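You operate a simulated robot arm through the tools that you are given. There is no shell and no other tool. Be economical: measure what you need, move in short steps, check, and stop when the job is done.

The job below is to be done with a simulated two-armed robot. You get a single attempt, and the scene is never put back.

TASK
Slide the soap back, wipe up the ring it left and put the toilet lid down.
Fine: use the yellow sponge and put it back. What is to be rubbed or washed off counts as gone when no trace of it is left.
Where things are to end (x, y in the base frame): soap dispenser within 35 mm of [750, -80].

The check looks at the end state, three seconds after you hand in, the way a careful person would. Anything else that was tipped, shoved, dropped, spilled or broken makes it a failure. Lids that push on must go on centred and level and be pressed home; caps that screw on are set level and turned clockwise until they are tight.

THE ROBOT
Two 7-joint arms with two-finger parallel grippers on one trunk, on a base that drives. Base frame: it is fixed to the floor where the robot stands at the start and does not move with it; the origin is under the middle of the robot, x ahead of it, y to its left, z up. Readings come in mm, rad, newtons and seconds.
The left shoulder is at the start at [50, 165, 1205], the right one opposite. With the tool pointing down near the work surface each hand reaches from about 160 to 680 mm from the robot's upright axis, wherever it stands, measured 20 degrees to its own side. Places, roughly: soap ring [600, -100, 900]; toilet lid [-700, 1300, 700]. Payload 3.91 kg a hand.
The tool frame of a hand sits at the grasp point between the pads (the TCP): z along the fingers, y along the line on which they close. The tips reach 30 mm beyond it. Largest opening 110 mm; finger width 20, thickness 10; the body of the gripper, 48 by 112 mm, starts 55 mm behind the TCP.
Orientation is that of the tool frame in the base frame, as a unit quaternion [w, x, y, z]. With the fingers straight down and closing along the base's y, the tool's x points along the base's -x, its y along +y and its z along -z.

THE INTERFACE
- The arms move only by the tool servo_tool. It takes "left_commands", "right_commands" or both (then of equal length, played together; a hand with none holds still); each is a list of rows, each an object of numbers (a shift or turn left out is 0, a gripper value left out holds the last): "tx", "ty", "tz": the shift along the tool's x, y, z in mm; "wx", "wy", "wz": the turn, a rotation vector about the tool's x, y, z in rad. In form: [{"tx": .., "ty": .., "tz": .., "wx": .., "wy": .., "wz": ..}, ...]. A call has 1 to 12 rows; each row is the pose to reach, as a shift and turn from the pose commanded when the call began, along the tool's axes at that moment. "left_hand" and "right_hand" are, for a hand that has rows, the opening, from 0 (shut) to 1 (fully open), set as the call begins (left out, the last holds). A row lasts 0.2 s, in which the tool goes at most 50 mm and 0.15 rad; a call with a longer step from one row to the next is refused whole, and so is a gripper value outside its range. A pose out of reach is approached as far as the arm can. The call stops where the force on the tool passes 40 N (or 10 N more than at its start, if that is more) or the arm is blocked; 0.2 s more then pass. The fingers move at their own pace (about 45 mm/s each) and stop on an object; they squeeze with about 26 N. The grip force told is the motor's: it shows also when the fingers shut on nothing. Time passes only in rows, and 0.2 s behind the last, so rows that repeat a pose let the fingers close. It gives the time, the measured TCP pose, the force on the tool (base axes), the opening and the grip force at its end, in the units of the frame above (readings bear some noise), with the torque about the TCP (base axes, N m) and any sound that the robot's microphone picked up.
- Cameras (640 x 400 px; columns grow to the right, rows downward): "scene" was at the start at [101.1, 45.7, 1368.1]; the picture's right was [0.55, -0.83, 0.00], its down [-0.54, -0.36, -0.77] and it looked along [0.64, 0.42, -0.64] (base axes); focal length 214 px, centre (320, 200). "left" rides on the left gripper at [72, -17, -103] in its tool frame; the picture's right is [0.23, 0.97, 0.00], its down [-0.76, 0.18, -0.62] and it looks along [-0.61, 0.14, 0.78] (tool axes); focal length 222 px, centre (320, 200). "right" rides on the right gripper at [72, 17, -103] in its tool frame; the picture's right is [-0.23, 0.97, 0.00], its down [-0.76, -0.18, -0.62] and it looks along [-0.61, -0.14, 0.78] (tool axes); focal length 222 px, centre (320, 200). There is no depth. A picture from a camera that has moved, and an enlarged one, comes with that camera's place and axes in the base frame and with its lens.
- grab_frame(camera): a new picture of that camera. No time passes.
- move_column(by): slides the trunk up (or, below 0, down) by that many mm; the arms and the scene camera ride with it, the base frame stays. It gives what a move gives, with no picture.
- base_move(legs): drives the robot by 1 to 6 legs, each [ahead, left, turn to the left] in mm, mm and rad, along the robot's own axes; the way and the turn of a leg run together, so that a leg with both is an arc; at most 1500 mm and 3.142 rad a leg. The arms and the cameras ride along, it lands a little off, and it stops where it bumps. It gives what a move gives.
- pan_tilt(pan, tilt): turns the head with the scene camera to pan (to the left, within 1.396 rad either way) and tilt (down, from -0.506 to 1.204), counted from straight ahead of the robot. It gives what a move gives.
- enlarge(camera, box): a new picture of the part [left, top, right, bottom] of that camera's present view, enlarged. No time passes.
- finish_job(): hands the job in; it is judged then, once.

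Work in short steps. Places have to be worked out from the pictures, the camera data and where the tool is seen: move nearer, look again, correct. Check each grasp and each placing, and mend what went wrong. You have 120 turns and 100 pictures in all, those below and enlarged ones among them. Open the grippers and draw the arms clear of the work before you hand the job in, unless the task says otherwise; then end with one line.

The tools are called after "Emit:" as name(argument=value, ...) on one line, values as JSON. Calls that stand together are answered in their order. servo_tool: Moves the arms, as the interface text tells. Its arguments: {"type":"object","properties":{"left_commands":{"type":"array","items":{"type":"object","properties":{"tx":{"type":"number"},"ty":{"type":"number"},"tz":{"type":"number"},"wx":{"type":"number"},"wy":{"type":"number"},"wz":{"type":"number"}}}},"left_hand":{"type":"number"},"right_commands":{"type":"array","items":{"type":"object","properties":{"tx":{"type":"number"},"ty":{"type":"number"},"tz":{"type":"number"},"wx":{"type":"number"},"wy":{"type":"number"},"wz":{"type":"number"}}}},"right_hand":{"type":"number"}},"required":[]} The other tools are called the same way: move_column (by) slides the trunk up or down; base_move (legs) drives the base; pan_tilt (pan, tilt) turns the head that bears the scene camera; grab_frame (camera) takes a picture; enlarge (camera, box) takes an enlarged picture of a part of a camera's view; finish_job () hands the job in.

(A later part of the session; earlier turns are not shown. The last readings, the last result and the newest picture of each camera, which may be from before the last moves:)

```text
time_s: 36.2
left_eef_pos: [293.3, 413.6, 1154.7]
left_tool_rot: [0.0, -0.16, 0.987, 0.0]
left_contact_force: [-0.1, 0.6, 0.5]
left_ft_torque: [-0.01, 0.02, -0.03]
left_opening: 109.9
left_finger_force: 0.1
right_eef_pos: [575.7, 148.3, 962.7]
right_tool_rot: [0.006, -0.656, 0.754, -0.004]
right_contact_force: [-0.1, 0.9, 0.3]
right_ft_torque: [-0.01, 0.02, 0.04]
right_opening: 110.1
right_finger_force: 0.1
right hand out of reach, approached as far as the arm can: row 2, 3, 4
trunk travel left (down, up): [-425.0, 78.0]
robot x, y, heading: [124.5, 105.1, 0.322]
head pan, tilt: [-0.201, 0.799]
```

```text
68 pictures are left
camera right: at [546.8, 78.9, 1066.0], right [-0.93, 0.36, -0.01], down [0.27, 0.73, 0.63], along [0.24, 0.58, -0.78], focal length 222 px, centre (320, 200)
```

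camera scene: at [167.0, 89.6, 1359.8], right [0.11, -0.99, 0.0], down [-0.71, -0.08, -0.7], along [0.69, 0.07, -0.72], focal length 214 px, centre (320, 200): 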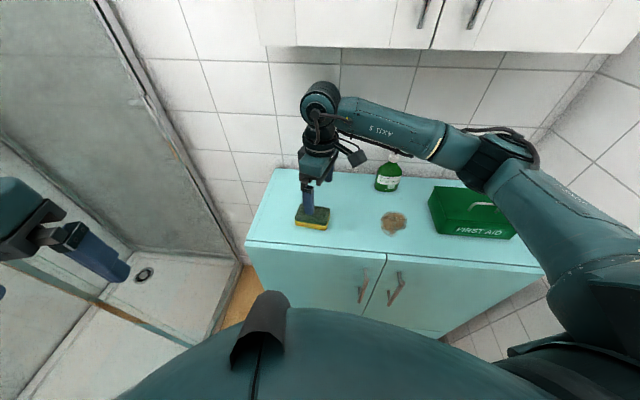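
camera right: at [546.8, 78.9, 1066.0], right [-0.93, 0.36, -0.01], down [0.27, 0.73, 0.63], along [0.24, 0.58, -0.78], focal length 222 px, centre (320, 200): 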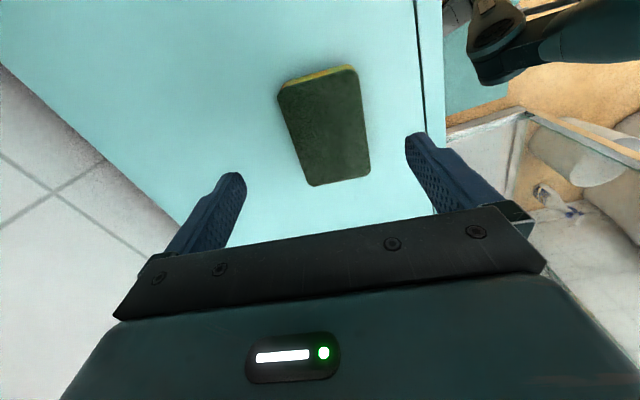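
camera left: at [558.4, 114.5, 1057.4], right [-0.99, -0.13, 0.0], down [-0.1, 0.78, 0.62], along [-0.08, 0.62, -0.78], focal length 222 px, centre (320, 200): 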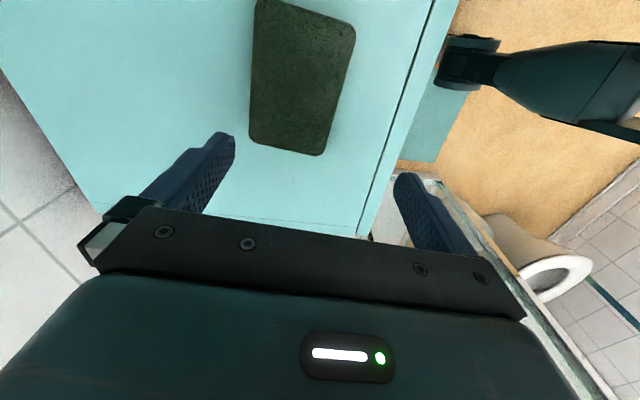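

The arm is limited in height here, so lowering the trunk will help. I raise the hand 60 mm, then slide the trunk down 110 mm (elbow judged ~1150 high, clear of the first-aid box).

Emit:
servo_tool(right_commands=[{"tz": -40}, {"tz": -75}, {"tz": -75}])

Emit:
move_column(by=-110)

Emit:
grab_frame(camera="scene")

Emit:
grab_frame(camera="right")

```text
time_s: 37.0
left_eef_pos: [291.3, 412.8, 1152.9]
left_tool_rot: [0.0, -0.16, 0.987, 0.0]
left_contact_force: [0.0, 0.0, -0.3]
left_ft_torque: [-0.01, 0.03, 0.0]
left_opening: 110.0
left_finger_force: 0.1
right_eef_pos: [566.0, 126.5, 998.2]
right_tool_rot: [-0.008, -0.653, 0.757, 0.0]
right_contact_force: [0.3, -0.2, 0.3]
right_ft_torque: [0.0, -0.02, 0.0]
right_opening: 110.0
right_finger_force: 0.1
right hand out of reach, approached as far as the arm can: row 1, 2, 3
trunk travel left (down, up): [-425.0, 78.0]
robot x, y, heading: [122.1, 102.3, 0.317]
head pan, tilt: [-0.201, 0.799]
```

```text
time_s: 38.5
left_eef_pos: [293.6, 413.6, 1042.8]
left_tool_rot: [0.0, -0.159, 0.987, 0.001]
left_contact_force: [-0.1, 0.2, -0.1]
left_ft_torque: [0.01, 0.01, 0.03]
left_opening: 110.0
left_finger_force: 0.1
right_eef_pos: [566.7, 128.2, 886.8]
right_tool_rot: [-0.009, -0.654, 0.756, 0.0]
right_contact_force: [-0.3, -0.5, -0.7]
right_ft_torque: [-0.01, -0.01, 0.04]
right_opening: 110.1
right_finger_force: 0.0
trunk travel left (down, up): [-315.0, 188.0]
robot x, y, heading: [119.6, 106.6, 0.317]
head pan, tilt: [-0.201, 0.799]
```

```text
67 pictures are left
camera scene: at [232.0, 121.0, 1249.9], right [0.12, -0.99, 0.0], down [-0.71, -0.08, -0.7], along [0.69, 0.08, -0.72], focal length 214 px, centre (320, 200)
```

scene: 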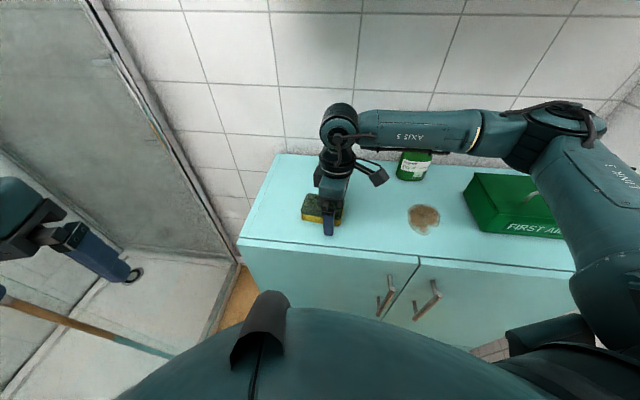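

```text
66 pictures are left
camera right: at [539.9, 60.1, 992.1], right [-0.93, 0.37, 0.01], down [0.29, 0.74, 0.61], along [0.22, 0.57, -0.79], focal length 222 px, centre (320, 200)
```

right: 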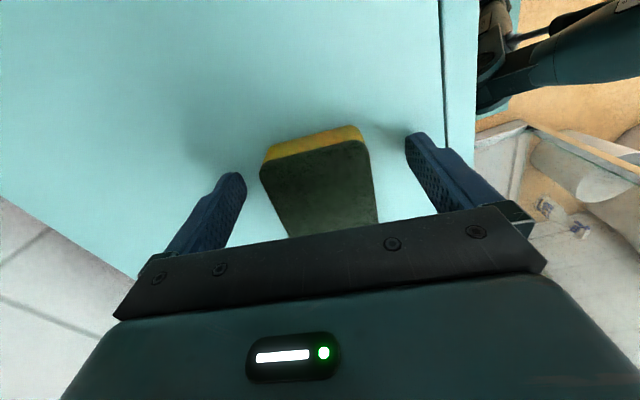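

By luck the fingers now straddle the sponge, just 27 mm toward its near end. I nudge the base left to centre the grip rather than fight the arm limit.

Emit:
base_move(legs=[[8, 26, 0]])

Emit:
grab_frame(camera="right")

```text
time_s: 39.3
left_eef_pos: [291.3, 441.2, 1042.4]
left_tool_rot: [0.0, -0.16, 0.987, 0.0]
left_contact_force: [-0.4, 0.7, -0.1]
left_ft_torque: [-0.04, -0.01, 0.01]
left_opening: 109.8
left_finger_force: 0.1
right_eef_pos: [566.0, 155.1, 887.6]
right_tool_rot: [-0.009, -0.654, 0.756, -0.001]
right_contact_force: [-0.3, 0.7, -0.4]
right_ft_torque: [-0.03, 0.01, 0.02]
right_opening: 110.0
right_finger_force: 0.1
trunk travel left (down, up): [-315.0, 188.0]
robot x, y, heading: [127.4, 131.7, 0.32]
head pan, tilt: [-0.201, 0.799]
```

```text
65 pictures are left
camera right: at [539.4, 88.0, 992.1], right [-0.93, 0.37, 0.01], down [0.29, 0.74, 0.61], along [0.22, 0.57, -0.79], focal length 222 px, centre (320, 200)
```

right: 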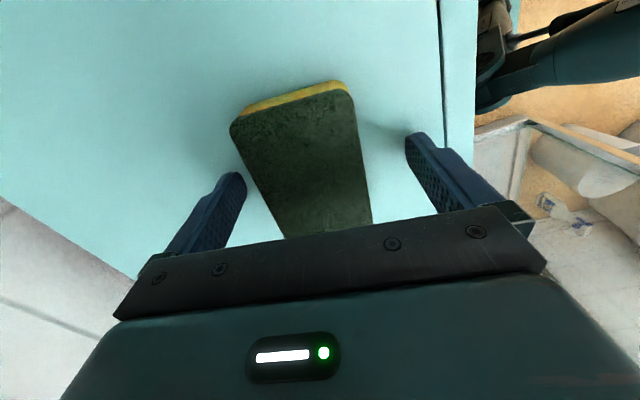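

Centred at (566,155). Close the gripper on the sponge.

Emit:
servo_tool(right_commands=[{"tz": 0}, {"tz": 0}, {"tz": 0}, {"tz": 0}, {"tz": 0}], right_hand=0.0)

Emit:
grab_frame(camera="right")

```text
time_s: 40.5
left_eef_pos: [292.0, 441.2, 1044.5]
left_tool_rot: [0.0, -0.159, 0.987, 0.0]
left_contact_force: [0.9, 0.4, -0.2]
left_ft_torque: [-0.01, 0.01, 0.02]
left_opening: 110.0
left_finger_force: 0.0
right_eef_pos: [566.9, 154.9, 887.5]
right_tool_rot: [-0.009, -0.654, 0.756, 0.0]
right_contact_force: [0.6, 0.8, 0.6]
right_ft_torque: [-0.03, -0.05, 0.02]
right_opening: 63.1
right_finger_force: 26.2
trunk travel left (down, up): [-315.0, 188.0]
robot x, y, heading: [121.9, 129.7, 0.322]
head pan, tilt: [-0.201, 0.799]
```

```text
64 pictures are left
camera right: at [539.4, 87.4, 992.1], right [-0.93, 0.37, 0.01], down [0.29, 0.74, 0.61], along [0.22, 0.57, -0.79], focal length 222 px, centre (320, 200)
```

right: 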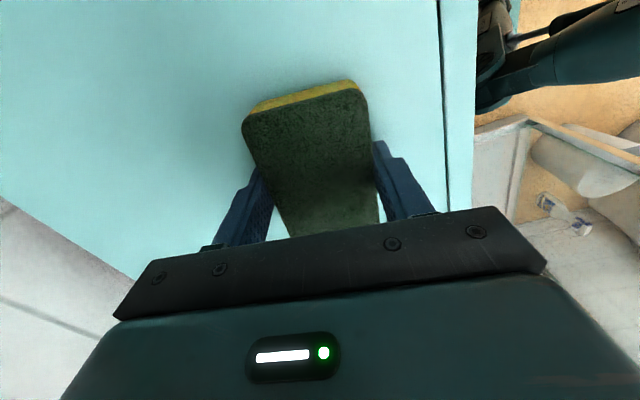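

Gripped at 63 mm with 26 N. Lift 20 mm.

Emit:
servo_tool(right_commands=[{"tz": -10}, {"tz": -20}, {"tz": -20}])

```text
time_s: 41.3
left_eef_pos: [292.4, 441.4, 1043.2]
left_tool_rot: [0.0, -0.159, 0.987, 0.0]
left_contact_force: [0.7, -0.2, 0.7]
left_ft_torque: [-0.02, -0.01, -0.03]
left_opening: 110.0
left_finger_force: 0.1
right_eef_pos: [566.4, 154.7, 908.3]
right_tool_rot: [-0.009, -0.654, 0.756, -0.001]
right_contact_force: [-0.2, -0.8, 0.0]
right_ft_torque: [-0.01, -0.01, -0.02]
right_opening: 63.1
right_finger_force: 25.8
trunk travel left (down, up): [-315.0, 188.0]
robot x, y, heading: [123.2, 131.5, 0.32]
head pan, tilt: [-0.201, 0.799]
```

Lift works. I carry it toward the ring halfway and check the elbow against the first-aid box.

Emit:
servo_tool(right_commands=[{"tx": 37, "ty": -10, "tz": 0}, {"tx": 75, "ty": -20, "tz": 0}, {"tx": 113, "ty": -30, "tz": 0}, {"tx": 150.6, "ty": -41, "tz": 0}])

Emit:
grab_frame(camera="scene")

```text
time_s: 42.3
left_eef_pos: [291.7, 439.9, 1043.1]
left_tool_rot: [0.0, -0.16, 0.987, 0.001]
left_contact_force: [0.0, 0.3, 0.2]
left_ft_torque: [0.01, 0.01, -0.01]
left_opening: 109.9
left_finger_force: 0.1
right_eef_pos: [536.3, 75.1, 912.5]
right_tool_rot: [-0.008, -0.654, 0.757, 0.0]
right_contact_force: [-0.5, 0.0, -0.2]
right_ft_torque: [-0.01, -0.01, -0.01]
right_opening: 63.0
right_finger_force: 26.0
right hand out of reach, approached as far as the arm can: row 1, 2, 3, 4
trunk travel left (down, up): [-315.0, 188.0]
robot x, y, heading: [125.3, 131.6, 0.317]
head pan, tilt: [-0.201, 0.799]
```

```text
63 pictures are left
camera scene: at [231.6, 147.6, 1249.8], right [0.12, -0.99, 0.0], down [-0.71, -0.08, -0.7], along [0.69, 0.08, -0.72], focal length 214 px, centre (320, 200)
```

scene: 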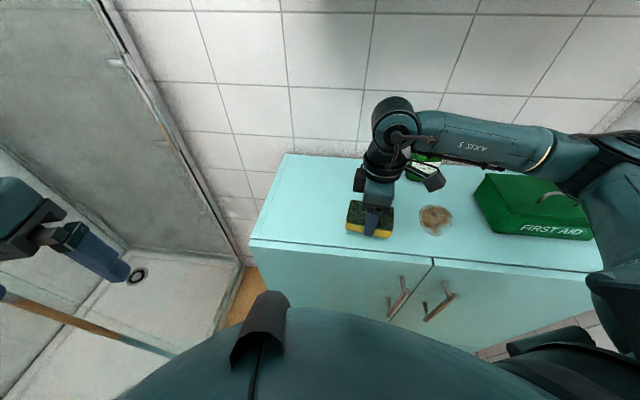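

The limit is a wrist one that depends on the tool's yaw relative to the forearm. I let the hand turn back toward neutral while over the ring (the sponge's yaw is free there).

Emit:
servo_tool(right_commands=[{"wz": 0.14}, {"wz": 0.28}, {"wz": 0.42}, {"wz": 0.56}, {"wz": 0.7}, {"wz": 0.84}, {"wz": 0.84}])

```text
time_s: 43.9
left_eef_pos: [291.8, 440.7, 1043.0]
left_tool_rot: [0.0, -0.161, 0.987, 0.0]
left_contact_force: [-0.9, -0.5, 0.2]
left_ft_torque: [0.01, 0.03, -0.01]
left_opening: 110.0
left_finger_force: 0.0
right_eef_pos: [538.6, 75.9, 912.2]
right_tool_rot: [-0.007, -0.287, 0.958, -0.004]
right_contact_force: [-0.5, -0.4, 0.5]
right_ft_torque: [0.03, 0.0, -0.01]
right_opening: 63.0
right_finger_force: 26.2
trunk travel left (down, up): [-315.0, 188.0]
robot x, y, heading: [122.2, 132.9, 0.326]
head pan, tilt: [-0.201, 0.799]
```

Reference resets to the measured pose. Now head to the ring centre (585,-84) at the same height.

Emit:
servo_tool(right_commands=[{"tx": 10, "ty": -32}, {"tx": 20, "ty": -64}, {"tx": 30, "ty": -96}, {"tx": 40, "ty": -128}, {"tx": 49.3, "ty": -159}, {"tx": 49.3, "ty": -159}])

Emit:
grab_frame(camera="scene")

```text
time_s: 45.3
left_eef_pos: [292.3, 441.8, 1043.5]
left_tool_rot: [0.0, -0.16, 0.987, 0.0]
left_contact_force: [0.8, 0.1, -0.6]
left_ft_torque: [0.0, -0.02, 0.01]
left_opening: 110.0
left_finger_force: 0.0
right_eef_pos: [587.6, -85.0, 913.2]
right_tool_rot: [-0.008, -0.289, 0.957, -0.004]
right_contact_force: [0.3, 0.9, -0.3]
right_ft_torque: [-0.01, -0.03, 0.02]
right_opening: 63.2
right_finger_force: 26.2
trunk travel left (down, up): [-315.0, 188.0]
robot x, y, heading: [124.2, 134.0, 0.323]
head pan, tilt: [-0.201, 0.799]
```

```text
62 pictures are left
camera scene: at [231.5, 148.4, 1249.8], right [0.12, -0.99, 0.0], down [-0.71, -0.09, -0.7], along [0.69, 0.08, -0.72], focal length 214 px, centre (320, 200)
```

scene: 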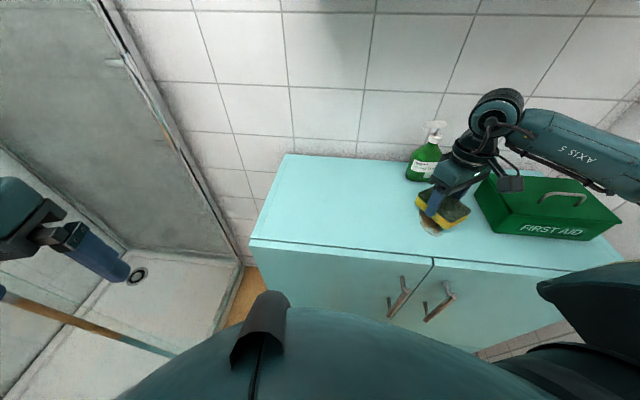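

Over the ring. I lower until the sponge presses lightly on the surface.

Emit:
servo_tool(right_commands=[{"tz": 15}, {"tz": 22}, {"tz": 26}, {"tz": 28}])

```text
time_s: 46.3
left_eef_pos: [291.7, 441.9, 1044.2]
left_tool_rot: [0.001, -0.159, 0.987, 0.0]
left_contact_force: [0.1, 0.2, -0.3]
left_ft_torque: [0.0, -0.02, -0.03]
left_opening: 110.1
left_finger_force: 0.1
right_eef_pos: [585.0, -85.4, 886.9]
right_tool_rot: [-0.006, -0.288, 0.958, -0.004]
right_contact_force: [-2.5, -1.6, 11.9]
right_ft_torque: [0.18, 0.31, 0.03]
right_opening: 63.4
right_finger_force: 26.1
trunk travel left (down, up): [-315.0, 188.0]
robot x, y, heading: [119.3, 134.6, 0.32]
head pan, tilt: [-0.201, 0.799]
```

About 12 N of press, good. I scrub over the whole ring area.

Emit:
servo_tool(right_commands=[{"tx": 29.2, "ty": 19.3}, {"tx": 43, "ty": -1.6}, {"tx": 16.5, "ty": -25}, {"tx": -19.7, "ty": -42.9}, {"tx": -37.6, "ty": -24.8}, {"tx": -45.7, "ty": 5.8}, {"tx": -13.8, "ty": 20.9}, {"tx": 19.7, "ty": 42.9}, {"tx": 38.9, "ty": 13.7}, {"tx": 0, "ty": 0}, {"tx": -33.4, "ty": -22}, {"tx": 0, "ty": 0}])

Emit:
enlarge(camera="scene", box=[360, 130, 520, 260])

```text
time_s: 48.9
left_eef_pos: [290.9, 441.2, 1042.8]
left_tool_rot: [0.001, -0.159, 0.987, 0.0]
left_contact_force: [0.9, -0.4, 0.2]
left_ft_torque: [-0.01, -0.01, -0.01]
left_opening: 109.9
left_finger_force: 0.2
right_eef_pos: [586.0, -86.1, 885.7]
right_tool_rot: [-0.007, -0.288, 0.957, -0.004]
right_contact_force: [5.1, -0.9, 11.3]
right_ft_torque: [0.02, -0.09, -0.02]
right_opening: 63.0
right_finger_force: 26.5
trunk travel left (down, up): [-315.0, 188.0]
robot x, y, heading: [120.9, 131.3, 0.321]
head pan, tilt: [-0.201, 0.799]
```

```text
3.08 times, centred on (440, 195) of scene
camera zoom: at [230.8, 148.4, 1249.8], right [0.12, -0.99, 0.0], down [-0.71, -0.09, -0.7], along [0.69, 0.08, -0.72], focal length 660 px, centre (-49, 215)
```

zoom: 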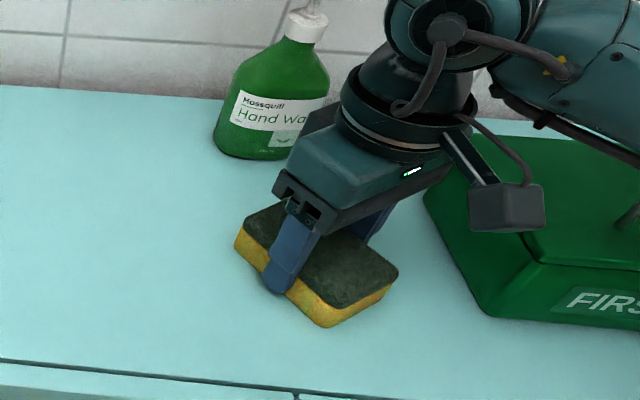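

The surround looks clean already; one more pass for safety, then lift to inspect underneath.

Emit:
servo_tool(right_commands=[{"tx": 16.5, "ty": -25}, {"tx": 43, "ty": -1.6}, {"tx": 38.9, "ty": 25}, {"tx": 0, "ty": 25}, {"tx": -30, "ty": 10}, {"tx": -40, "ty": -20}, {"tx": -5, "ty": -30}, {"tx": 20, "ty": 0}, {"tx": -20, "ty": 0}, {"tx": 0, "ty": 0, "tz": 0}, {"tz": -40}, {"tz": -70}])

Emit:
grab_frame(camera="right")

Emit:
enlarge(camera="scene", box=[360, 130, 520, 260])

```text
time_s: 50.8
left_eef_pos: [292.0, 440.8, 1042.9]
left_tool_rot: [0.001, -0.16, 0.987, 0.0]
left_contact_force: [0.3, 0.5, -0.3]
left_ft_torque: [0.02, 0.02, 0.0]
left_opening: 110.1
left_finger_force: 0.0
right_eef_pos: [579.6, -95.8, 887.9]
right_tool_rot: [-0.009, -0.285, 0.958, -0.012]
right_contact_force: [-4.5, -1.0, 9.2]
right_ft_torque: [0.47, -0.06, 0.16]
right_opening: 63.2
right_finger_force: 25.7
trunk travel left (down, up): [-315.0, 188.0]
robot x, y, heading: [125.0, 129.9, 0.317]
head pan, tilt: [-0.201, 0.799]
stopped in row 9 (right hand): the force on the tool passed its limit (the readings are from after the stop); the commanded pose is now the measured one
```

```text
60 pictures are left
camera right: at [509.0, -118.3, 991.2], right [-0.34, 0.94, -0.02], down [0.74, 0.28, 0.61], along [0.58, 0.19, -0.79], focal length 222 px, centre (320, 200)
```

right: 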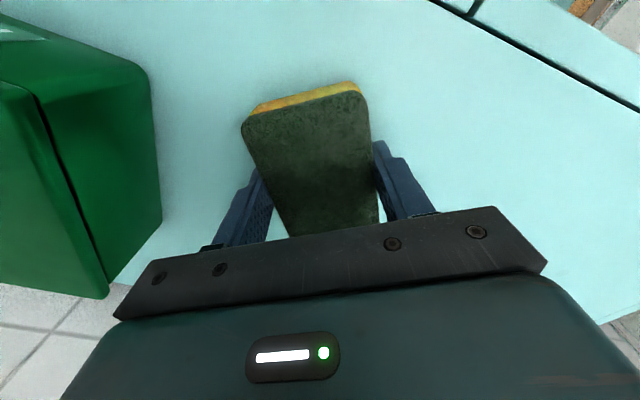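

```text
3.08 times, centred on (440, 195) of scene
camera zoom: at [231.1, 148.4, 1249.6], right [0.12, -0.99, 0.0], down [-0.71, -0.08, -0.7], along [0.69, 0.08, -0.72], focal length 660 px, centre (-49, 215)
```

zoom: 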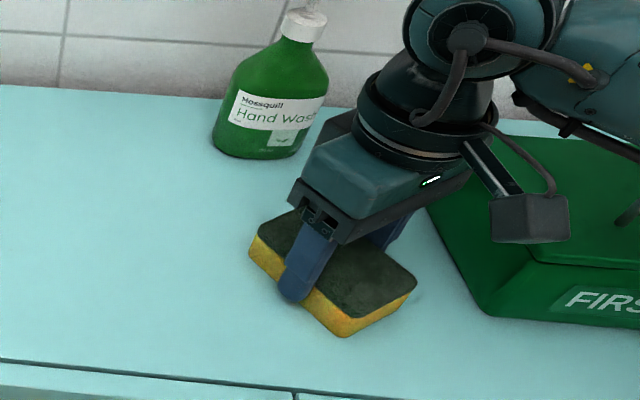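

Force limit tripped in a quick reversal; nothing disturbed. I lift and shift left to view the surface.

Emit:
servo_tool(right_commands=[{"tz": -20}, {"tz": -40}, {"tx": -20, "ty": 40, "tz": -40}, {"tx": -40, "ty": 85, "tz": -40}, {"tx": -50, "ty": 120, "tz": -40}])

Emit:
enlarge(camera="scene", box=[360, 130, 520, 260])

Emit:
grab_frame(camera="right")

```text
time_s: 52.0
left_eef_pos: [293.5, 441.1, 1043.0]
left_tool_rot: [0.001, -0.159, 0.987, 0.0]
left_contact_force: [-0.5, -0.2, -1.0]
left_ft_torque: [-0.02, 0.01, 0.0]
left_opening: 110.1
left_finger_force: 0.0
right_eef_pos: [555.6, 31.5, 922.5]
right_tool_rot: [-0.009, -0.283, 0.959, -0.012]
right_contact_force: [0.2, 1.1, -0.3]
right_ft_torque: [0.01, 0.04, -0.01]
right_opening: 63.1
right_finger_force: 25.8
trunk travel left (down, up): [-315.0, 188.0]
robot x, y, heading: [121.0, 134.5, 0.319]
head pan, tilt: [-0.201, 0.799]
```

```text
3.08 times, centred on (440, 195) of scene
camera zoom: at [231.9, 148.2, 1249.8], right [0.12, -0.99, 0.0], down [-0.71, -0.08, -0.7], along [0.69, 0.08, -0.72], focal length 660 px, centre (-49, 215)
```

zoom: 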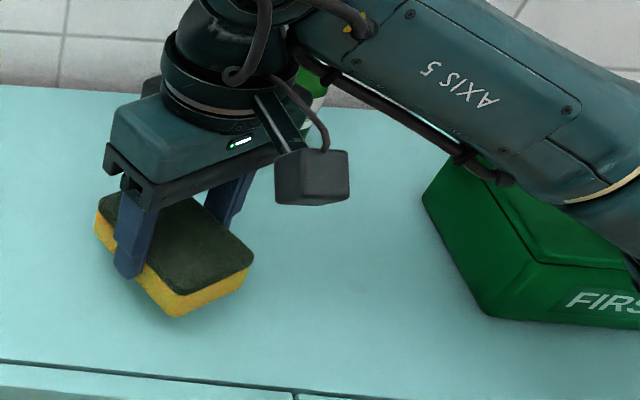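

```text
57 pictures are left
camera right: at [486.7, 10.1, 1027.3], right [-0.34, 0.94, -0.02], down [0.74, 0.28, 0.61], along [0.58, 0.19, -0.79], focal length 222 px, centre (320, 200)
```

right: 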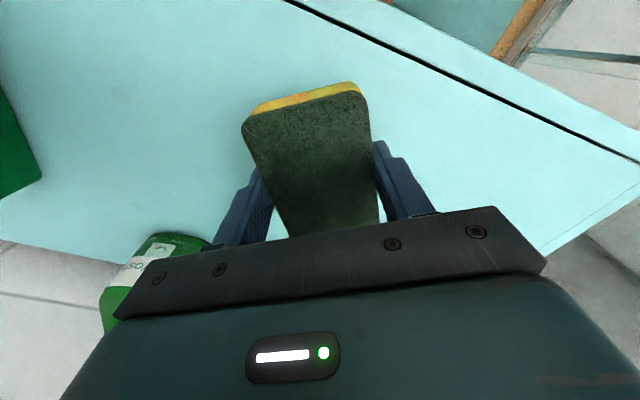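

A faint spot shows near (578,-123). I zoom in on it.

Emit:
enlarge(camera="scene", box=[420, 180, 480, 220])

Emit:
enlarge(camera="right", box=[40, 20, 240, 145])

```text
10.00 times, centred on (450, 200) of scene
camera zoom: at [231.9, 148.2, 1249.8], right [0.12, -0.99, 0.0], down [-0.71, -0.08, -0.7], along [0.69, 0.08, -0.72], focal length 2145 px, centre (-980, 200)
```

zoom: 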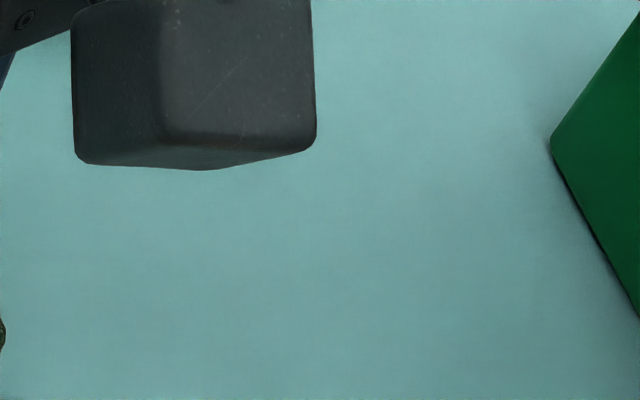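

```text
3.20 times, centred on (140, 82) of right
camera zoom: at [486.7, 10.1, 1027.3], right [-0.34, 0.94, -0.02], down [0.74, 0.28, 0.61], along [0.58, 0.19, -0.79], focal length 711 px, centre (896, 576)
```

zoom: 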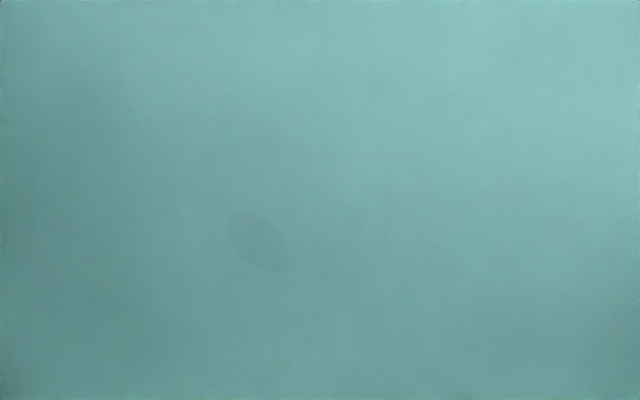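

A faint spot about 15 mm across remains at the ring's right border. I go back and scrub there, slower.

Emit:
servo_tool(right_commands=[{"tx": 15, "ty": -34}, {"tx": 30, "ty": -68}, {"tx": 45, "ty": -102}, {"tx": 59, "ty": -136}, {"tx": 59, "ty": -136, "tz": 25}, {"tx": 59, "ty": -136, "tz": 36}, {"tx": 74, "ty": -136, "tz": 36}, {"tx": 74, "ty": -150, "tz": 36}, {"tx": 50, "ty": -150, "tz": 36}, {"tx": 40, "ty": -135, "tz": 36}, {"tx": 55, "ty": -120, "tz": 36}, {"tx": 70, "ty": -125, "tz": 36}])

Emit:
servo_tool(right_commands=[{"tx": 10, "ty": -10}, {"tx": -10, "ty": -20}, {"tx": -25, "ty": -5}, {"tx": -10, "ty": 15}, {"tx": 0, "ty": 0}, {"tz": -20}, {"tz": -40}, {"tx": -20, "ty": 40, "tz": -40}, {"tx": -35, "ty": 80, "tz": -40}, {"tx": -50, "ty": 120, "tz": -40}])

Emit:
enlarge(camera="right", box=[40, 20, 240, 145])

Emit:
enlarge(camera="scene", box=[360, 130, 520, 260])

```text
time_s: 54.6
left_eef_pos: [291.9, 440.9, 1043.4]
left_tool_rot: [0.0, -0.159, 0.987, 0.0]
left_contact_force: [0.2, -0.7, 0.7]
left_ft_torque: [0.03, -0.04, 0.01]
left_opening: 109.8
left_finger_force: 0.0
right_eef_pos: [565.0, -112.5, 889.8]
right_tool_rot: [-0.009, -0.284, 0.959, -0.012]
right_contact_force: [0.0, 0.0, -0.1]
right_ft_torque: [-0.01, 0.0, -0.01]
right_opening: 63.1
right_finger_force: 26.3
trunk travel left (down, up): [-315.0, 188.0]
robot x, y, heading: [124.5, 133.4, 0.325]
head pan, tilt: [-0.201, 0.799]
```

```text
time_s: 56.8
left_eef_pos: [293.8, 440.4, 1042.5]
left_tool_rot: [0.0, -0.159, 0.987, 0.0]
left_contact_force: [-1.2, 0.9, -0.8]
left_ft_torque: [0.01, -0.01, 0.02]
left_opening: 110.0
left_finger_force: 0.1
right_eef_pos: [541.2, 20.3, 926.8]
right_tool_rot: [-0.008, -0.283, 0.959, -0.012]
right_contact_force: [-0.6, -1.0, -0.5]
right_ft_torque: [-0.01, -0.02, 0.01]
right_opening: 63.1
right_finger_force: 26.2
trunk travel left (down, up): [-315.0, 188.0]
robot x, y, heading: [123.1, 127.8, 0.316]
head pan, tilt: [-0.201, 0.799]
```

```text
3.20 times, centred on (140, 82) of right
camera zoom: at [472.4, -2.2, 1030.8], right [-0.34, 0.94, -0.02], down [0.74, 0.28, 0.61], along [0.58, 0.19, -0.79], focal length 711 px, centre (896, 576)
```

zoom: 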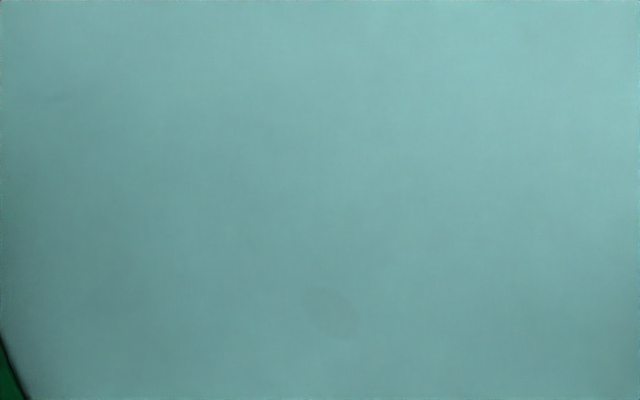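

```text
3.08 times, centred on (440, 195) of scene
camera zoom: at [231.9, 148.3, 1249.8], right [0.12, -0.99, 0.0], down [-0.71, -0.08, -0.7], along [0.69, 0.08, -0.72], focal length 660 px, centre (-49, 215)
```

zoom: 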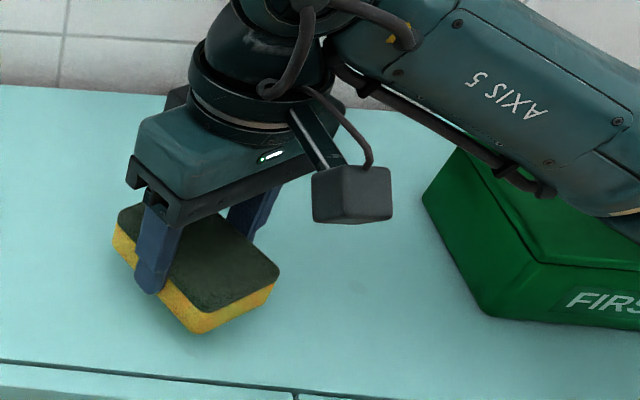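

That pass hovered without contact. The spot is real at (577,-121); I press properly this time (TCP z≈884) and rub with small strokes.

Emit:
servo_tool(right_commands=[{"tx": 11, "ty": -35}, {"tx": 22, "ty": -70}, {"tx": 33, "ty": -105}, {"tx": 43, "ty": -139}, {"tx": 43, "ty": -139, "tz": 25}, {"tx": 43, "ty": -139, "tz": 36}, {"tx": 43, "ty": -139, "tz": 41}, {"tx": 43, "ty": -139, "tz": 44}])

Emit:
servo_tool(right_commands=[{"tx": 12, "ty": 0}, {"tx": 22, "ty": 0}, {"tx": 10, "ty": 0}, {"tx": -10, "ty": 0}, {"tx": -22, "ty": 0}, {"tx": -12, "ty": -10}, {"tx": 0, "ty": -18}, {"tx": 12, "ty": -10}, {"tx": 12, "ty": 10}, {"tx": 0, "ty": 18}, {"tx": -12, "ty": 10}, {"tx": 0, "ty": 0}])

```text
time_s: 58.6
left_eef_pos: [290.9, 440.6, 1042.9]
left_tool_rot: [0.001, -0.159, 0.987, -0.001]
left_contact_force: [0.3, 0.4, 0.2]
left_ft_torque: [-0.03, 0.01, 0.01]
left_opening: 110.0
left_finger_force: 0.1
right_eef_pos: [581.8, -124.5, 887.0]
right_tool_rot: [-0.007, -0.284, 0.959, -0.011]
right_contact_force: [-2.3, -2.3, 9.2]
right_ft_torque: [0.46, -0.1, 0.14]
right_opening: 63.2
right_finger_force: 25.9
trunk travel left (down, up): [-315.0, 188.0]
robot x, y, heading: [120.5, 124.8, 0.317]
head pan, tilt: [-0.201, 0.799]
```

```text
time_s: 61.2
left_eef_pos: [292.6, 440.7, 1042.6]
left_tool_rot: [0.001, -0.16, 0.987, -0.001]
left_contact_force: [1.0, -0.4, 0.0]
left_ft_torque: [0.04, -0.01, -0.02]
left_opening: 110.1
left_finger_force: 0.0
right_eef_pos: [581.1, -121.6, 886.3]
right_tool_rot: [-0.007, -0.285, 0.958, -0.01]
right_contact_force: [2.2, 9.1, 11.8]
right_ft_torque: [0.41, 0.27, -0.31]
right_opening: 62.9
right_finger_force: 26.2
trunk travel left (down, up): [-315.0, 188.0]
robot x, y, heading: [126.5, 132.8, 0.32]
head pan, tilt: [-0.201, 0.799]
```

Rubbed at about 10 N. I lift and check again.

Emit:
servo_tool(right_commands=[{"tz": -20}, {"tz": -40}, {"tx": -20, "ty": 40, "tz": -40}, {"tx": -35, "ty": 80, "tz": -40}, {"tx": -50, "ty": 120, "tz": -40}, {"tx": -60, "ty": 145, "tz": -40}])

Emit:
enlarge(camera="right", box=[0, 0, 240, 150])

Emit:
enlarge(camera="scene", box=[390, 170, 500, 240])

```text
time_s: 62.6
left_eef_pos: [292.9, 441.2, 1042.4]
left_tool_rot: [0.0, -0.159, 0.987, 0.0]
left_contact_force: [-0.3, -0.3, -0.1]
left_ft_torque: [-0.05, -0.01, 0.0]
left_opening: 109.9
left_finger_force: 0.0
right_eef_pos: [551.8, 32.6, 921.3]
right_tool_rot: [-0.009, -0.282, 0.959, -0.011]
right_contact_force: [-0.4, 0.4, 0.0]
right_ft_torque: [0.02, 0.02, 0.03]
right_opening: 63.2
right_finger_force: 26.7
trunk travel left (down, up): [-315.0, 188.0]
robot x, y, heading: [121.8, 133.3, 0.318]
head pan, tilt: [-0.201, 0.799]
```

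```text
2.67 times, centred on (120, 75) of right
camera zoom: at [482.9, 11.0, 1025.3], right [-0.34, 0.94, -0.02], down [0.74, 0.28, 0.61], along [0.58, 0.19, -0.79], focal length 592 px, centre (853, 533)
```

zoom: 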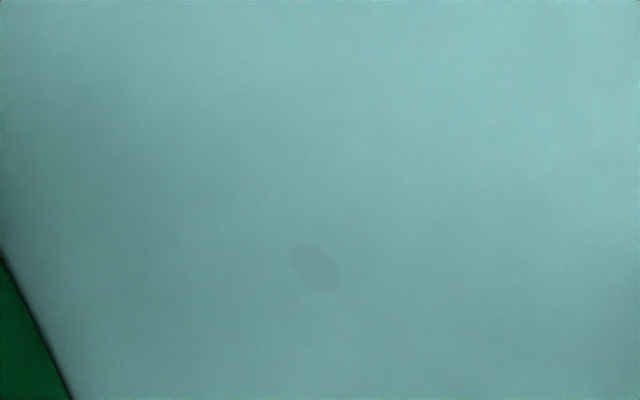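

```text
5.71 times, centred on (445, 205) of scene
camera zoom: at [232.0, 148.1, 1249.8], right [0.12, -0.99, 0.0], down [-0.71, -0.08, -0.7], along [0.69, 0.08, -0.72], focal length 1226 px, centre (-394, 171)
```

zoom: 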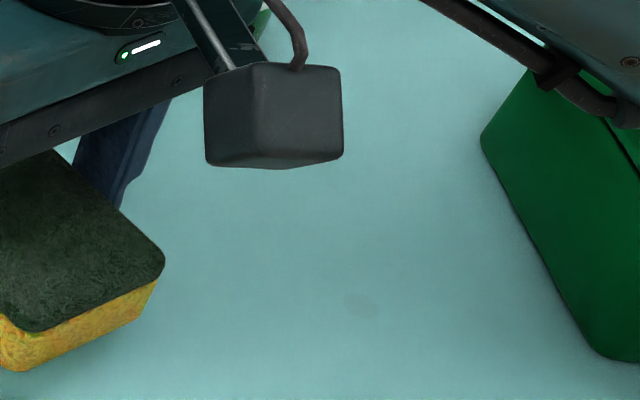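

The spot is unchanged after a firm rub, so it may be a blemish of the counter itself. I zoom tightly on it, and on another region where I saw a similar mark earlier, for comparison.

Emit:
enlarge(camera="right", box=[98, 86, 138, 111])

Emit:
enlarge(camera="right", box=[20, 100, 180, 200])

```text
16.00 times, centred on (118, 98) of right
camera zoom: at [482.9, 11.0, 1025.3], right [-0.34, 0.94, -0.02], down [0.74, 0.28, 0.61], along [0.58, 0.19, -0.79], focal length 3554 px, centre (3552, 1824)
```

zoom: 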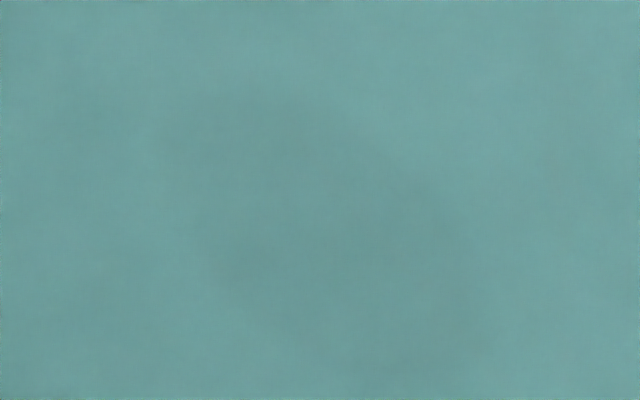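

```text
4.00 times, centred on (100, 150) of right
camera zoom: at [482.9, 11.0, 1025.3], right [-0.34, 0.94, -0.02], down [0.74, 0.28, 0.61], along [0.58, 0.19, -0.79], focal length 888 px, centre (1200, 400)
```

zoom: 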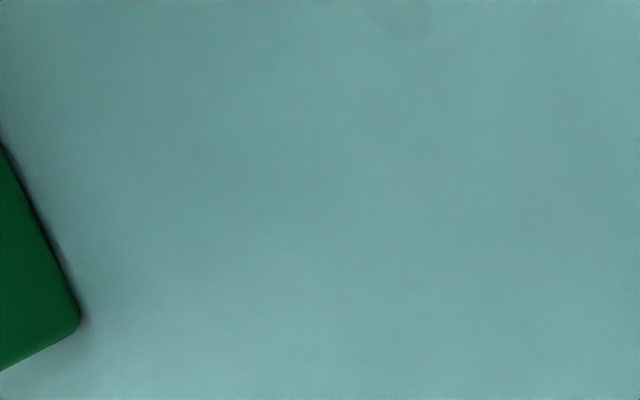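

The torque readings show the sponge was tilted and pressing only on its +y edge, so the spot wasn't really rubbed. I correct the tilt (wx −0.028, wy −0.01) and press there again.

Emit:
servo_tool(right_commands=[{"tx": 15, "ty": -36, "wx": -0.028, "wy": -0.01}, {"tx": 30, "ty": -72, "wx": -0.028, "wy": -0.01}, {"tx": 45, "ty": -108, "wx": -0.028, "wy": -0.01}, {"tx": 60, "ty": -144.5, "wx": -0.028, "wy": -0.01}, {"tx": 60, "ty": -144.5, "tz": 20, "wx": -0.028, "wy": -0.01}, {"tx": 60, "ty": -144.5, "tz": 30, "wx": -0.028, "wy": -0.01}, {"tx": 60, "ty": -144.5, "tz": 36, "wx": -0.028, "wy": -0.01}, {"tx": 60, "ty": -144.5, "tz": 38, "wx": -0.028, "wy": -0.01}])

```text
time_s: 64.4
left_eef_pos: [292.6, 440.9, 1042.2]
left_tool_rot: [0.001, -0.159, 0.987, 0.0]
left_contact_force: [0.5, 0.0, 1.3]
left_ft_torque: [0.0, 0.03, 0.02]
left_opening: 110.0
left_finger_force: 0.1
right_eef_pos: [581.1, -123.8, 887.7]
right_tool_rot: [-0.009, -0.284, 0.959, 0.002]
right_contact_force: [-0.1, -0.3, 1.3]
right_ft_torque: [-0.05, 0.02, -0.02]
right_opening: 62.9
right_finger_force: 25.9
trunk travel left (down, up): [-315.0, 188.0]
robot x, y, heading: [124.8, 126.8, 0.323]
head pan, tilt: [-0.201, 0.799]
```

Level now and just touching. I press 5 mm more and rub over the area.

Emit:
servo_tool(right_commands=[{"tz": 3}, {"tz": 6}, {"tx": 14, "tz": 6}, {"tx": 0, "tz": 6}, {"tx": -14, "tz": 6}, {"tx": 0, "ty": 14, "tz": 6}, {"tx": 0, "ty": -12, "tz": 6}, {"tx": 14, "ty": 6, "tz": 6}, {"tx": -10, "ty": 10, "tz": 6}, {"tx": -10, "ty": -10, "tz": 6}, {"tx": 0, "ty": 0, "tz": 6}])

Emit:
servo_tool(right_commands=[{"tx": -20, "ty": 20}, {"tx": -40, "ty": 40}, {"tx": -10, "ty": 50}, {"tx": 20, "ty": 40}, {"tx": 0, "ty": 20}, {"tz": -20}, {"tz": -42}, {"tx": -20, "ty": 40, "tz": -42}, {"tx": -35, "ty": 80, "tz": -42}, {"tx": -50, "ty": 120, "tz": -42}, {"tx": -60, "ty": 145, "tz": -42}])

Emit:
enlarge(camera="right", box=[0, 0, 240, 150])

```text
time_s: 65.4
left_eef_pos: [291.7, 440.6, 1042.8]
left_tool_rot: [0.002, -0.157, 0.988, -0.001]
left_contact_force: [-0.3, -0.4, 0.3]
left_ft_torque: [-0.03, 0.0, 0.01]
left_opening: 110.1
left_finger_force: 0.1
right_eef_pos: [576.9, -126.1, 885.9]
right_tool_rot: [-0.012, -0.283, 0.959, 0.0]
right_contact_force: [-11.8, -2.8, 18.3]
right_ft_torque: [0.14, -0.3, 0.13]
right_opening: 63.0
right_finger_force: 26.1
trunk travel left (down, up): [-315.0, 188.0]
robot x, y, heading: [119.8, 129.2, 0.317]
head pan, tilt: [-0.201, 0.799]
stopped in row 5 (right hand): the force on the tool passed its limit (the readings are from after the stop); the commanded pose is now the measured one
```

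```text
time_s: 65.8
left_eef_pos: [293.6, 439.7, 1042.4]
left_tool_rot: [0.001, -0.157, 0.988, 0.0]
left_contact_force: [-0.7, 0.5, 0.1]
left_ft_torque: [-0.01, -0.04, -0.02]
left_opening: 110.1
left_finger_force: 0.0
right_eef_pos: [583.4, -108.5, 886.9]
right_tool_rot: [-0.01, -0.28, 0.96, -0.005]
right_contact_force: [-3.1, -1.8, 7.9]
right_ft_torque: [0.22, 0.06, 0.14]
right_opening: 63.1
right_finger_force: 25.8
trunk travel left (down, up): [-315.0, 188.0]
robot x, y, heading: [122.3, 131.9, 0.316]
head pan, tilt: [-0.201, 0.799]
stopped in row 2 (right hand): the force on the tool passed its limit (the readings are from after the stop); the commanded pose is now the measured one
```

```text
2.67 times, centred on (120, 75) of right
camera zoom: at [514.0, -131.2, 991.1], right [-0.33, 0.94, -0.01], down [0.75, 0.27, 0.61], along [0.57, 0.19, -0.79], focal length 592 px, centre (853, 533)
```

zoom: 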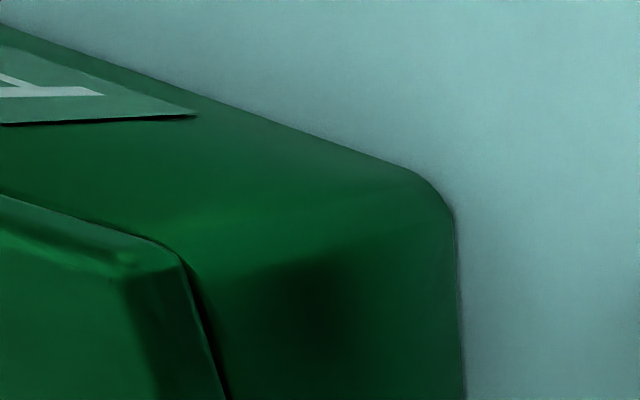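

It got some firm strokes before tripping. A few gentle shorter strokes, then lift and look.

Emit:
servo_tool(right_commands=[{"tx": 4, "ty": -6}, {"tx": 10, "ty": -10}, {"tx": 16, "ty": -14}, {"tx": 20, "ty": -8}, {"tx": 14, "ty": 0}, {"tx": 8, "ty": -6}, {"tx": 4, "ty": -14}, {"tx": 0, "ty": -8}, {"tx": 6, "ty": 0}, {"tx": 6, "ty": 0, "tz": -15}, {"tx": 6, "tz": -40}])

Emit:
servo_tool(right_commands=[{"tx": -15, "ty": 35}, {"tx": -30, "ty": 70}, {"tx": -45, "ty": 105}, {"tx": -60, "ty": 140}])

Emit:
enlarge(camera="right", box=[0, 0, 240, 150])

Emit:
enlarge(camera="scene", box=[390, 170, 500, 240])

```text
time_s: 68.2
left_eef_pos: [293.0, 439.0, 1043.2]
left_tool_rot: [0.001, -0.158, 0.987, 0.0]
left_contact_force: [-0.5, -0.2, 0.9]
left_ft_torque: [0.03, -0.01, -0.01]
left_opening: 109.8
left_finger_force: 0.1
right_eef_pos: [580.3, -112.8, 926.9]
right_tool_rot: [-0.012, -0.28, 0.96, -0.004]
right_contact_force: [0.9, -0.1, 0.3]
right_ft_torque: [0.0, -0.02, 0.0]
right_opening: 63.0
right_finger_force: 26.0
trunk travel left (down, up): [-315.0, 188.0]
robot x, y, heading: [122.6, 131.0, 0.315]
head pan, tilt: [-0.201, 0.799]
```

```text
time_s: 69.2
left_eef_pos: [294.5, 439.6, 1043.3]
left_tool_rot: [0.001, -0.158, 0.987, 0.0]
left_contact_force: [-0.3, 0.7, 0.4]
left_ft_torque: [0.02, -0.04, -0.01]
left_opening: 109.9
left_finger_force: 0.0
right_eef_pos: [553.2, 37.9, 923.6]
right_tool_rot: [-0.012, -0.279, 0.96, -0.006]
right_contact_force: [0.1, 0.6, 0.0]
right_ft_torque: [0.0, -0.03, -0.01]
right_opening: 63.1
right_finger_force: 26.3
trunk travel left (down, up): [-315.0, 188.0]
robot x, y, heading: [123.6, 133.7, 0.316]
head pan, tilt: [-0.201, 0.799]
```

```text
2.67 times, centred on (120, 75) of right
camera zoom: at [485.6, 15.5, 1028.3], right [-0.33, 0.94, -0.01], down [0.75, 0.27, 0.61], along [0.57, 0.19, -0.8], focal length 592 px, centre (853, 533)
```

zoom: 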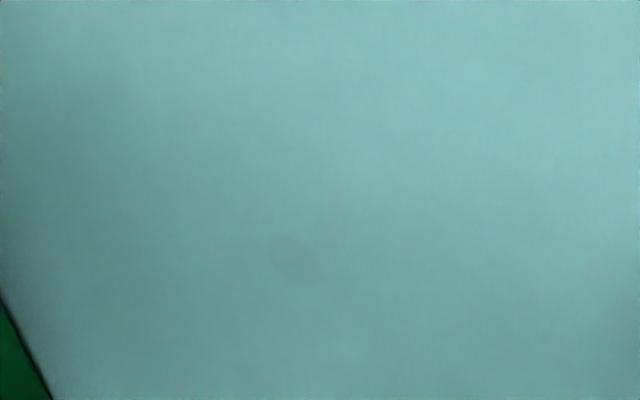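

```text
5.71 times, centred on (445, 205) of scene
camera zoom: at [231.8, 147.6, 1249.8], right [0.12, -0.99, 0.0], down [-0.71, -0.08, -0.7], along [0.69, 0.08, -0.72], focal length 1226 px, centre (-394, 171)
```

zoom: 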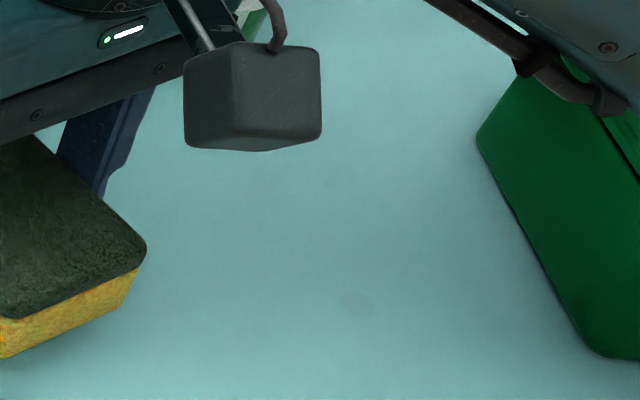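

Spot is unchanged even after a level 18 N rub. It might be a shadow or a mark in the counter; I test by turning the head and moving the left arm, then re-viewing.

Emit:
servo_tool(left_commands=[{"tx": 30, "tz": -30}, {"tx": 60, "tz": -60}, {"tx": 60, "tz": -60}])

Emit:
pan_tilt(pan=0.2, tilt=0.6)

Emit:
enlarge(camera="right", box=[0, 0, 240, 150])

```text
time_s: 70.0
left_eef_pos: [237.0, 421.6, 1103.4]
left_tool_rot: [0.0, -0.158, 0.987, 0.0]
left_contact_force: [-0.3, -0.4, -0.8]
left_ft_torque: [0.01, 0.03, 0.0]
left_opening: 110.1
left_finger_force: 0.1
right_eef_pos: [555.3, 38.0, 923.2]
right_tool_rot: [-0.012, -0.28, 0.96, -0.004]
right_contact_force: [-0.8, -0.2, 0.3]
right_ft_torque: [0.0, 0.02, 0.02]
right_opening: 63.1
right_finger_force: 26.2
trunk travel left (down, up): [-315.0, 188.0]
robot x, y, heading: [126.4, 134.2, 0.316]
head pan, tilt: [-0.201, 0.799]
```

```text
time_s: 70.9
left_eef_pos: [238.0, 421.6, 1103.6]
left_tool_rot: [0.001, -0.158, 0.987, 0.0]
left_contact_force: [0.9, 0.8, 0.1]
left_ft_torque: [0.01, 0.02, 0.0]
left_opening: 109.9
left_finger_force: 0.1
right_eef_pos: [554.2, 37.3, 923.7]
right_tool_rot: [-0.012, -0.28, 0.96, -0.004]
right_contact_force: [-0.4, -0.3, -0.3]
right_ft_torque: [-0.01, 0.03, 0.01]
right_opening: 63.2
right_finger_force: 26.2
trunk travel left (down, up): [-315.0, 188.0]
robot x, y, heading: [125.5, 132.1, 0.314]
head pan, tilt: [0.201, 0.6]
```

```text
2.67 times, centred on (120, 75) of right
camera zoom: at [485.6, 14.7, 1028.3], right [-0.33, 0.94, -0.01], down [0.75, 0.27, 0.61], along [0.57, 0.19, -0.8], focal length 592 px, centre (853, 533)
```

zoom: 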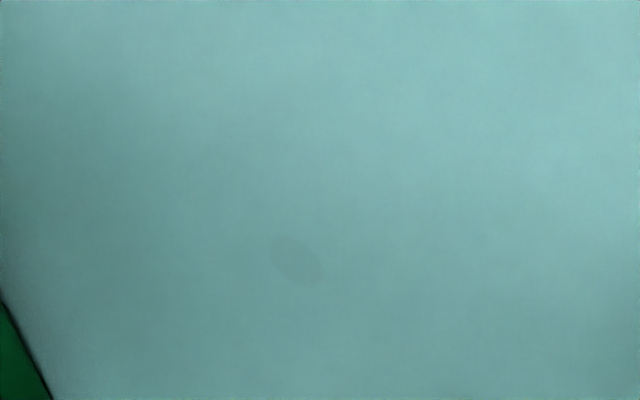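

Not a shadow of those parts. I carry the sponge toward its home now (turning back to its original yaw, still raised) and view the spot again with the arm elsewhere.

Emit:
servo_tool(right_commands=[{"tx": -11, "ty": 13, "wz": -0.12}, {"tx": -21, "ty": 26, "wz": -0.24}, {"tx": -32, "ty": 39, "wz": -0.36}, {"tx": -42, "ty": 52, "wz": -0.48}, {"tx": -53, "ty": 66, "wz": -0.6}, {"tx": -64, "ty": 79, "wz": -0.73}, {"tx": -74.2, "ty": 92, "wz": -0.86}, {"tx": -74.2, "ty": 92, "wz": -0.86}])

Emit:
grab_frame(camera="scene")

Emit:
enlarge(camera="scene", box=[440, 220, 600, 320])

```text
time_s: 72.7
left_eef_pos: [238.1, 422.5, 1102.8]
left_tool_rot: [0.0, -0.158, 0.987, 0.001]
left_contact_force: [0.9, 0.5, -0.5]
left_ft_torque: [0.0, -0.03, 0.0]
left_opening: 110.3
left_finger_force: 0.0
right_eef_pos: [565.4, 148.1, 922.4]
right_tool_rot: [-0.012, -0.652, 0.758, 0.001]
right_contact_force: [0.6, 0.9, -0.2]
right_ft_torque: [0.0, 0.01, 0.02]
right_opening: 63.0
right_finger_force: 26.1
right hand out of reach, approached as far as the arm can: row 7, 8
trunk travel left (down, up): [-315.0, 188.0]
robot x, y, heading: [120.0, 133.5, 0.316]
head pan, tilt: [0.201, 0.6]
```

```text
44 pictures are left
camera scene: at [228.7, 181.7, 1266.6], right [0.49, -0.87, 0.0], down [-0.49, -0.28, -0.82], along [0.72, 0.41, -0.57], focal length 214 px, centre (320, 200)
```

scene: 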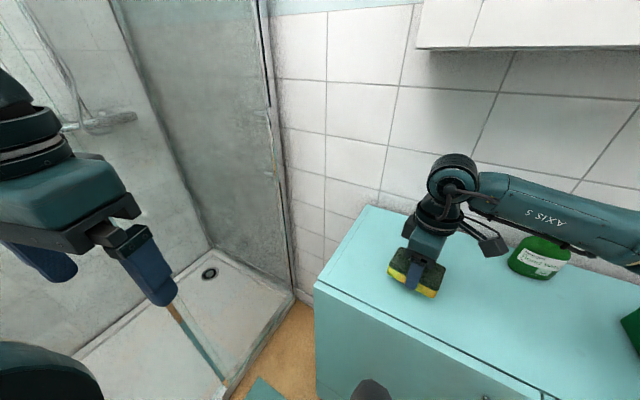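

```text
4.00 times, centred on (520, 270) of scene
camera zoom: at [228.7, 181.7, 1266.6], right [0.49, -0.87, 0.0], down [-0.49, -0.28, -0.82], along [0.72, 0.41, -0.57], focal length 858 px, centre (-480, -80)
```

zoom: 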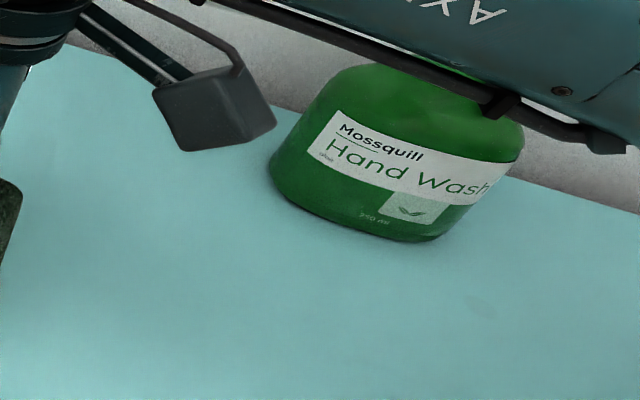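

The same kind of faint grey blotch also sits at (695,-126), where the soap never stood and it predates wiping – so these are blemishes in the counter, not residue. Now I lower the sponge at its home.

Emit:
servo_tool(right_commands=[{"tx": -7, "ty": 0, "tz": 10}, {"tx": -7, "tz": 20}, {"tx": -7, "tz": 28}])

```text
time_s: 73.5
left_eef_pos: [237.7, 422.4, 1103.8]
left_tool_rot: [0.001, -0.158, 0.987, 0.0]
left_contact_force: [0.1, -0.5, -0.5]
left_ft_torque: [-0.02, 0.0, -0.03]
left_opening: 109.8
left_finger_force: 0.0
right_eef_pos: [565.2, 154.0, 903.5]
right_tool_rot: [-0.012, -0.653, 0.757, 0.001]
right_contact_force: [-0.3, -0.4, 0.1]
right_ft_torque: [0.01, 0.04, -0.02]
right_opening: 63.2
right_finger_force: 25.6
right hand out of reach, approached as far as the arm can: row 2, 3
trunk travel left (down, up): [-315.0, 188.0]
robot x, y, heading: [121.0, 132.4, 0.315]
head pan, tilt: [0.201, 0.6]
```

Position is right, 15 mm too high; I lower by the trunk.

Emit:
move_column(by=-15)

```text
time_s: 74.1
left_eef_pos: [237.6, 421.0, 1087.6]
left_tool_rot: [0.002, -0.158, 0.987, 0.0]
left_contact_force: [0.2, -0.2, -0.4]
left_ft_torque: [0.0, -0.02, 0.01]
left_opening: 109.8
left_finger_force: 0.0
right_eef_pos: [565.6, 153.7, 887.6]
right_tool_rot: [-0.012, -0.653, 0.757, -0.001]
right_contact_force: [0.4, -0.3, 0.3]
right_ft_torque: [0.0, -0.01, 0.01]
right_opening: 63.1
right_finger_force: 26.4
trunk travel left (down, up): [-300.0, 203.0]
robot x, y, heading: [126.0, 128.0, 0.31]
head pan, tilt: [0.201, 0.6]
```

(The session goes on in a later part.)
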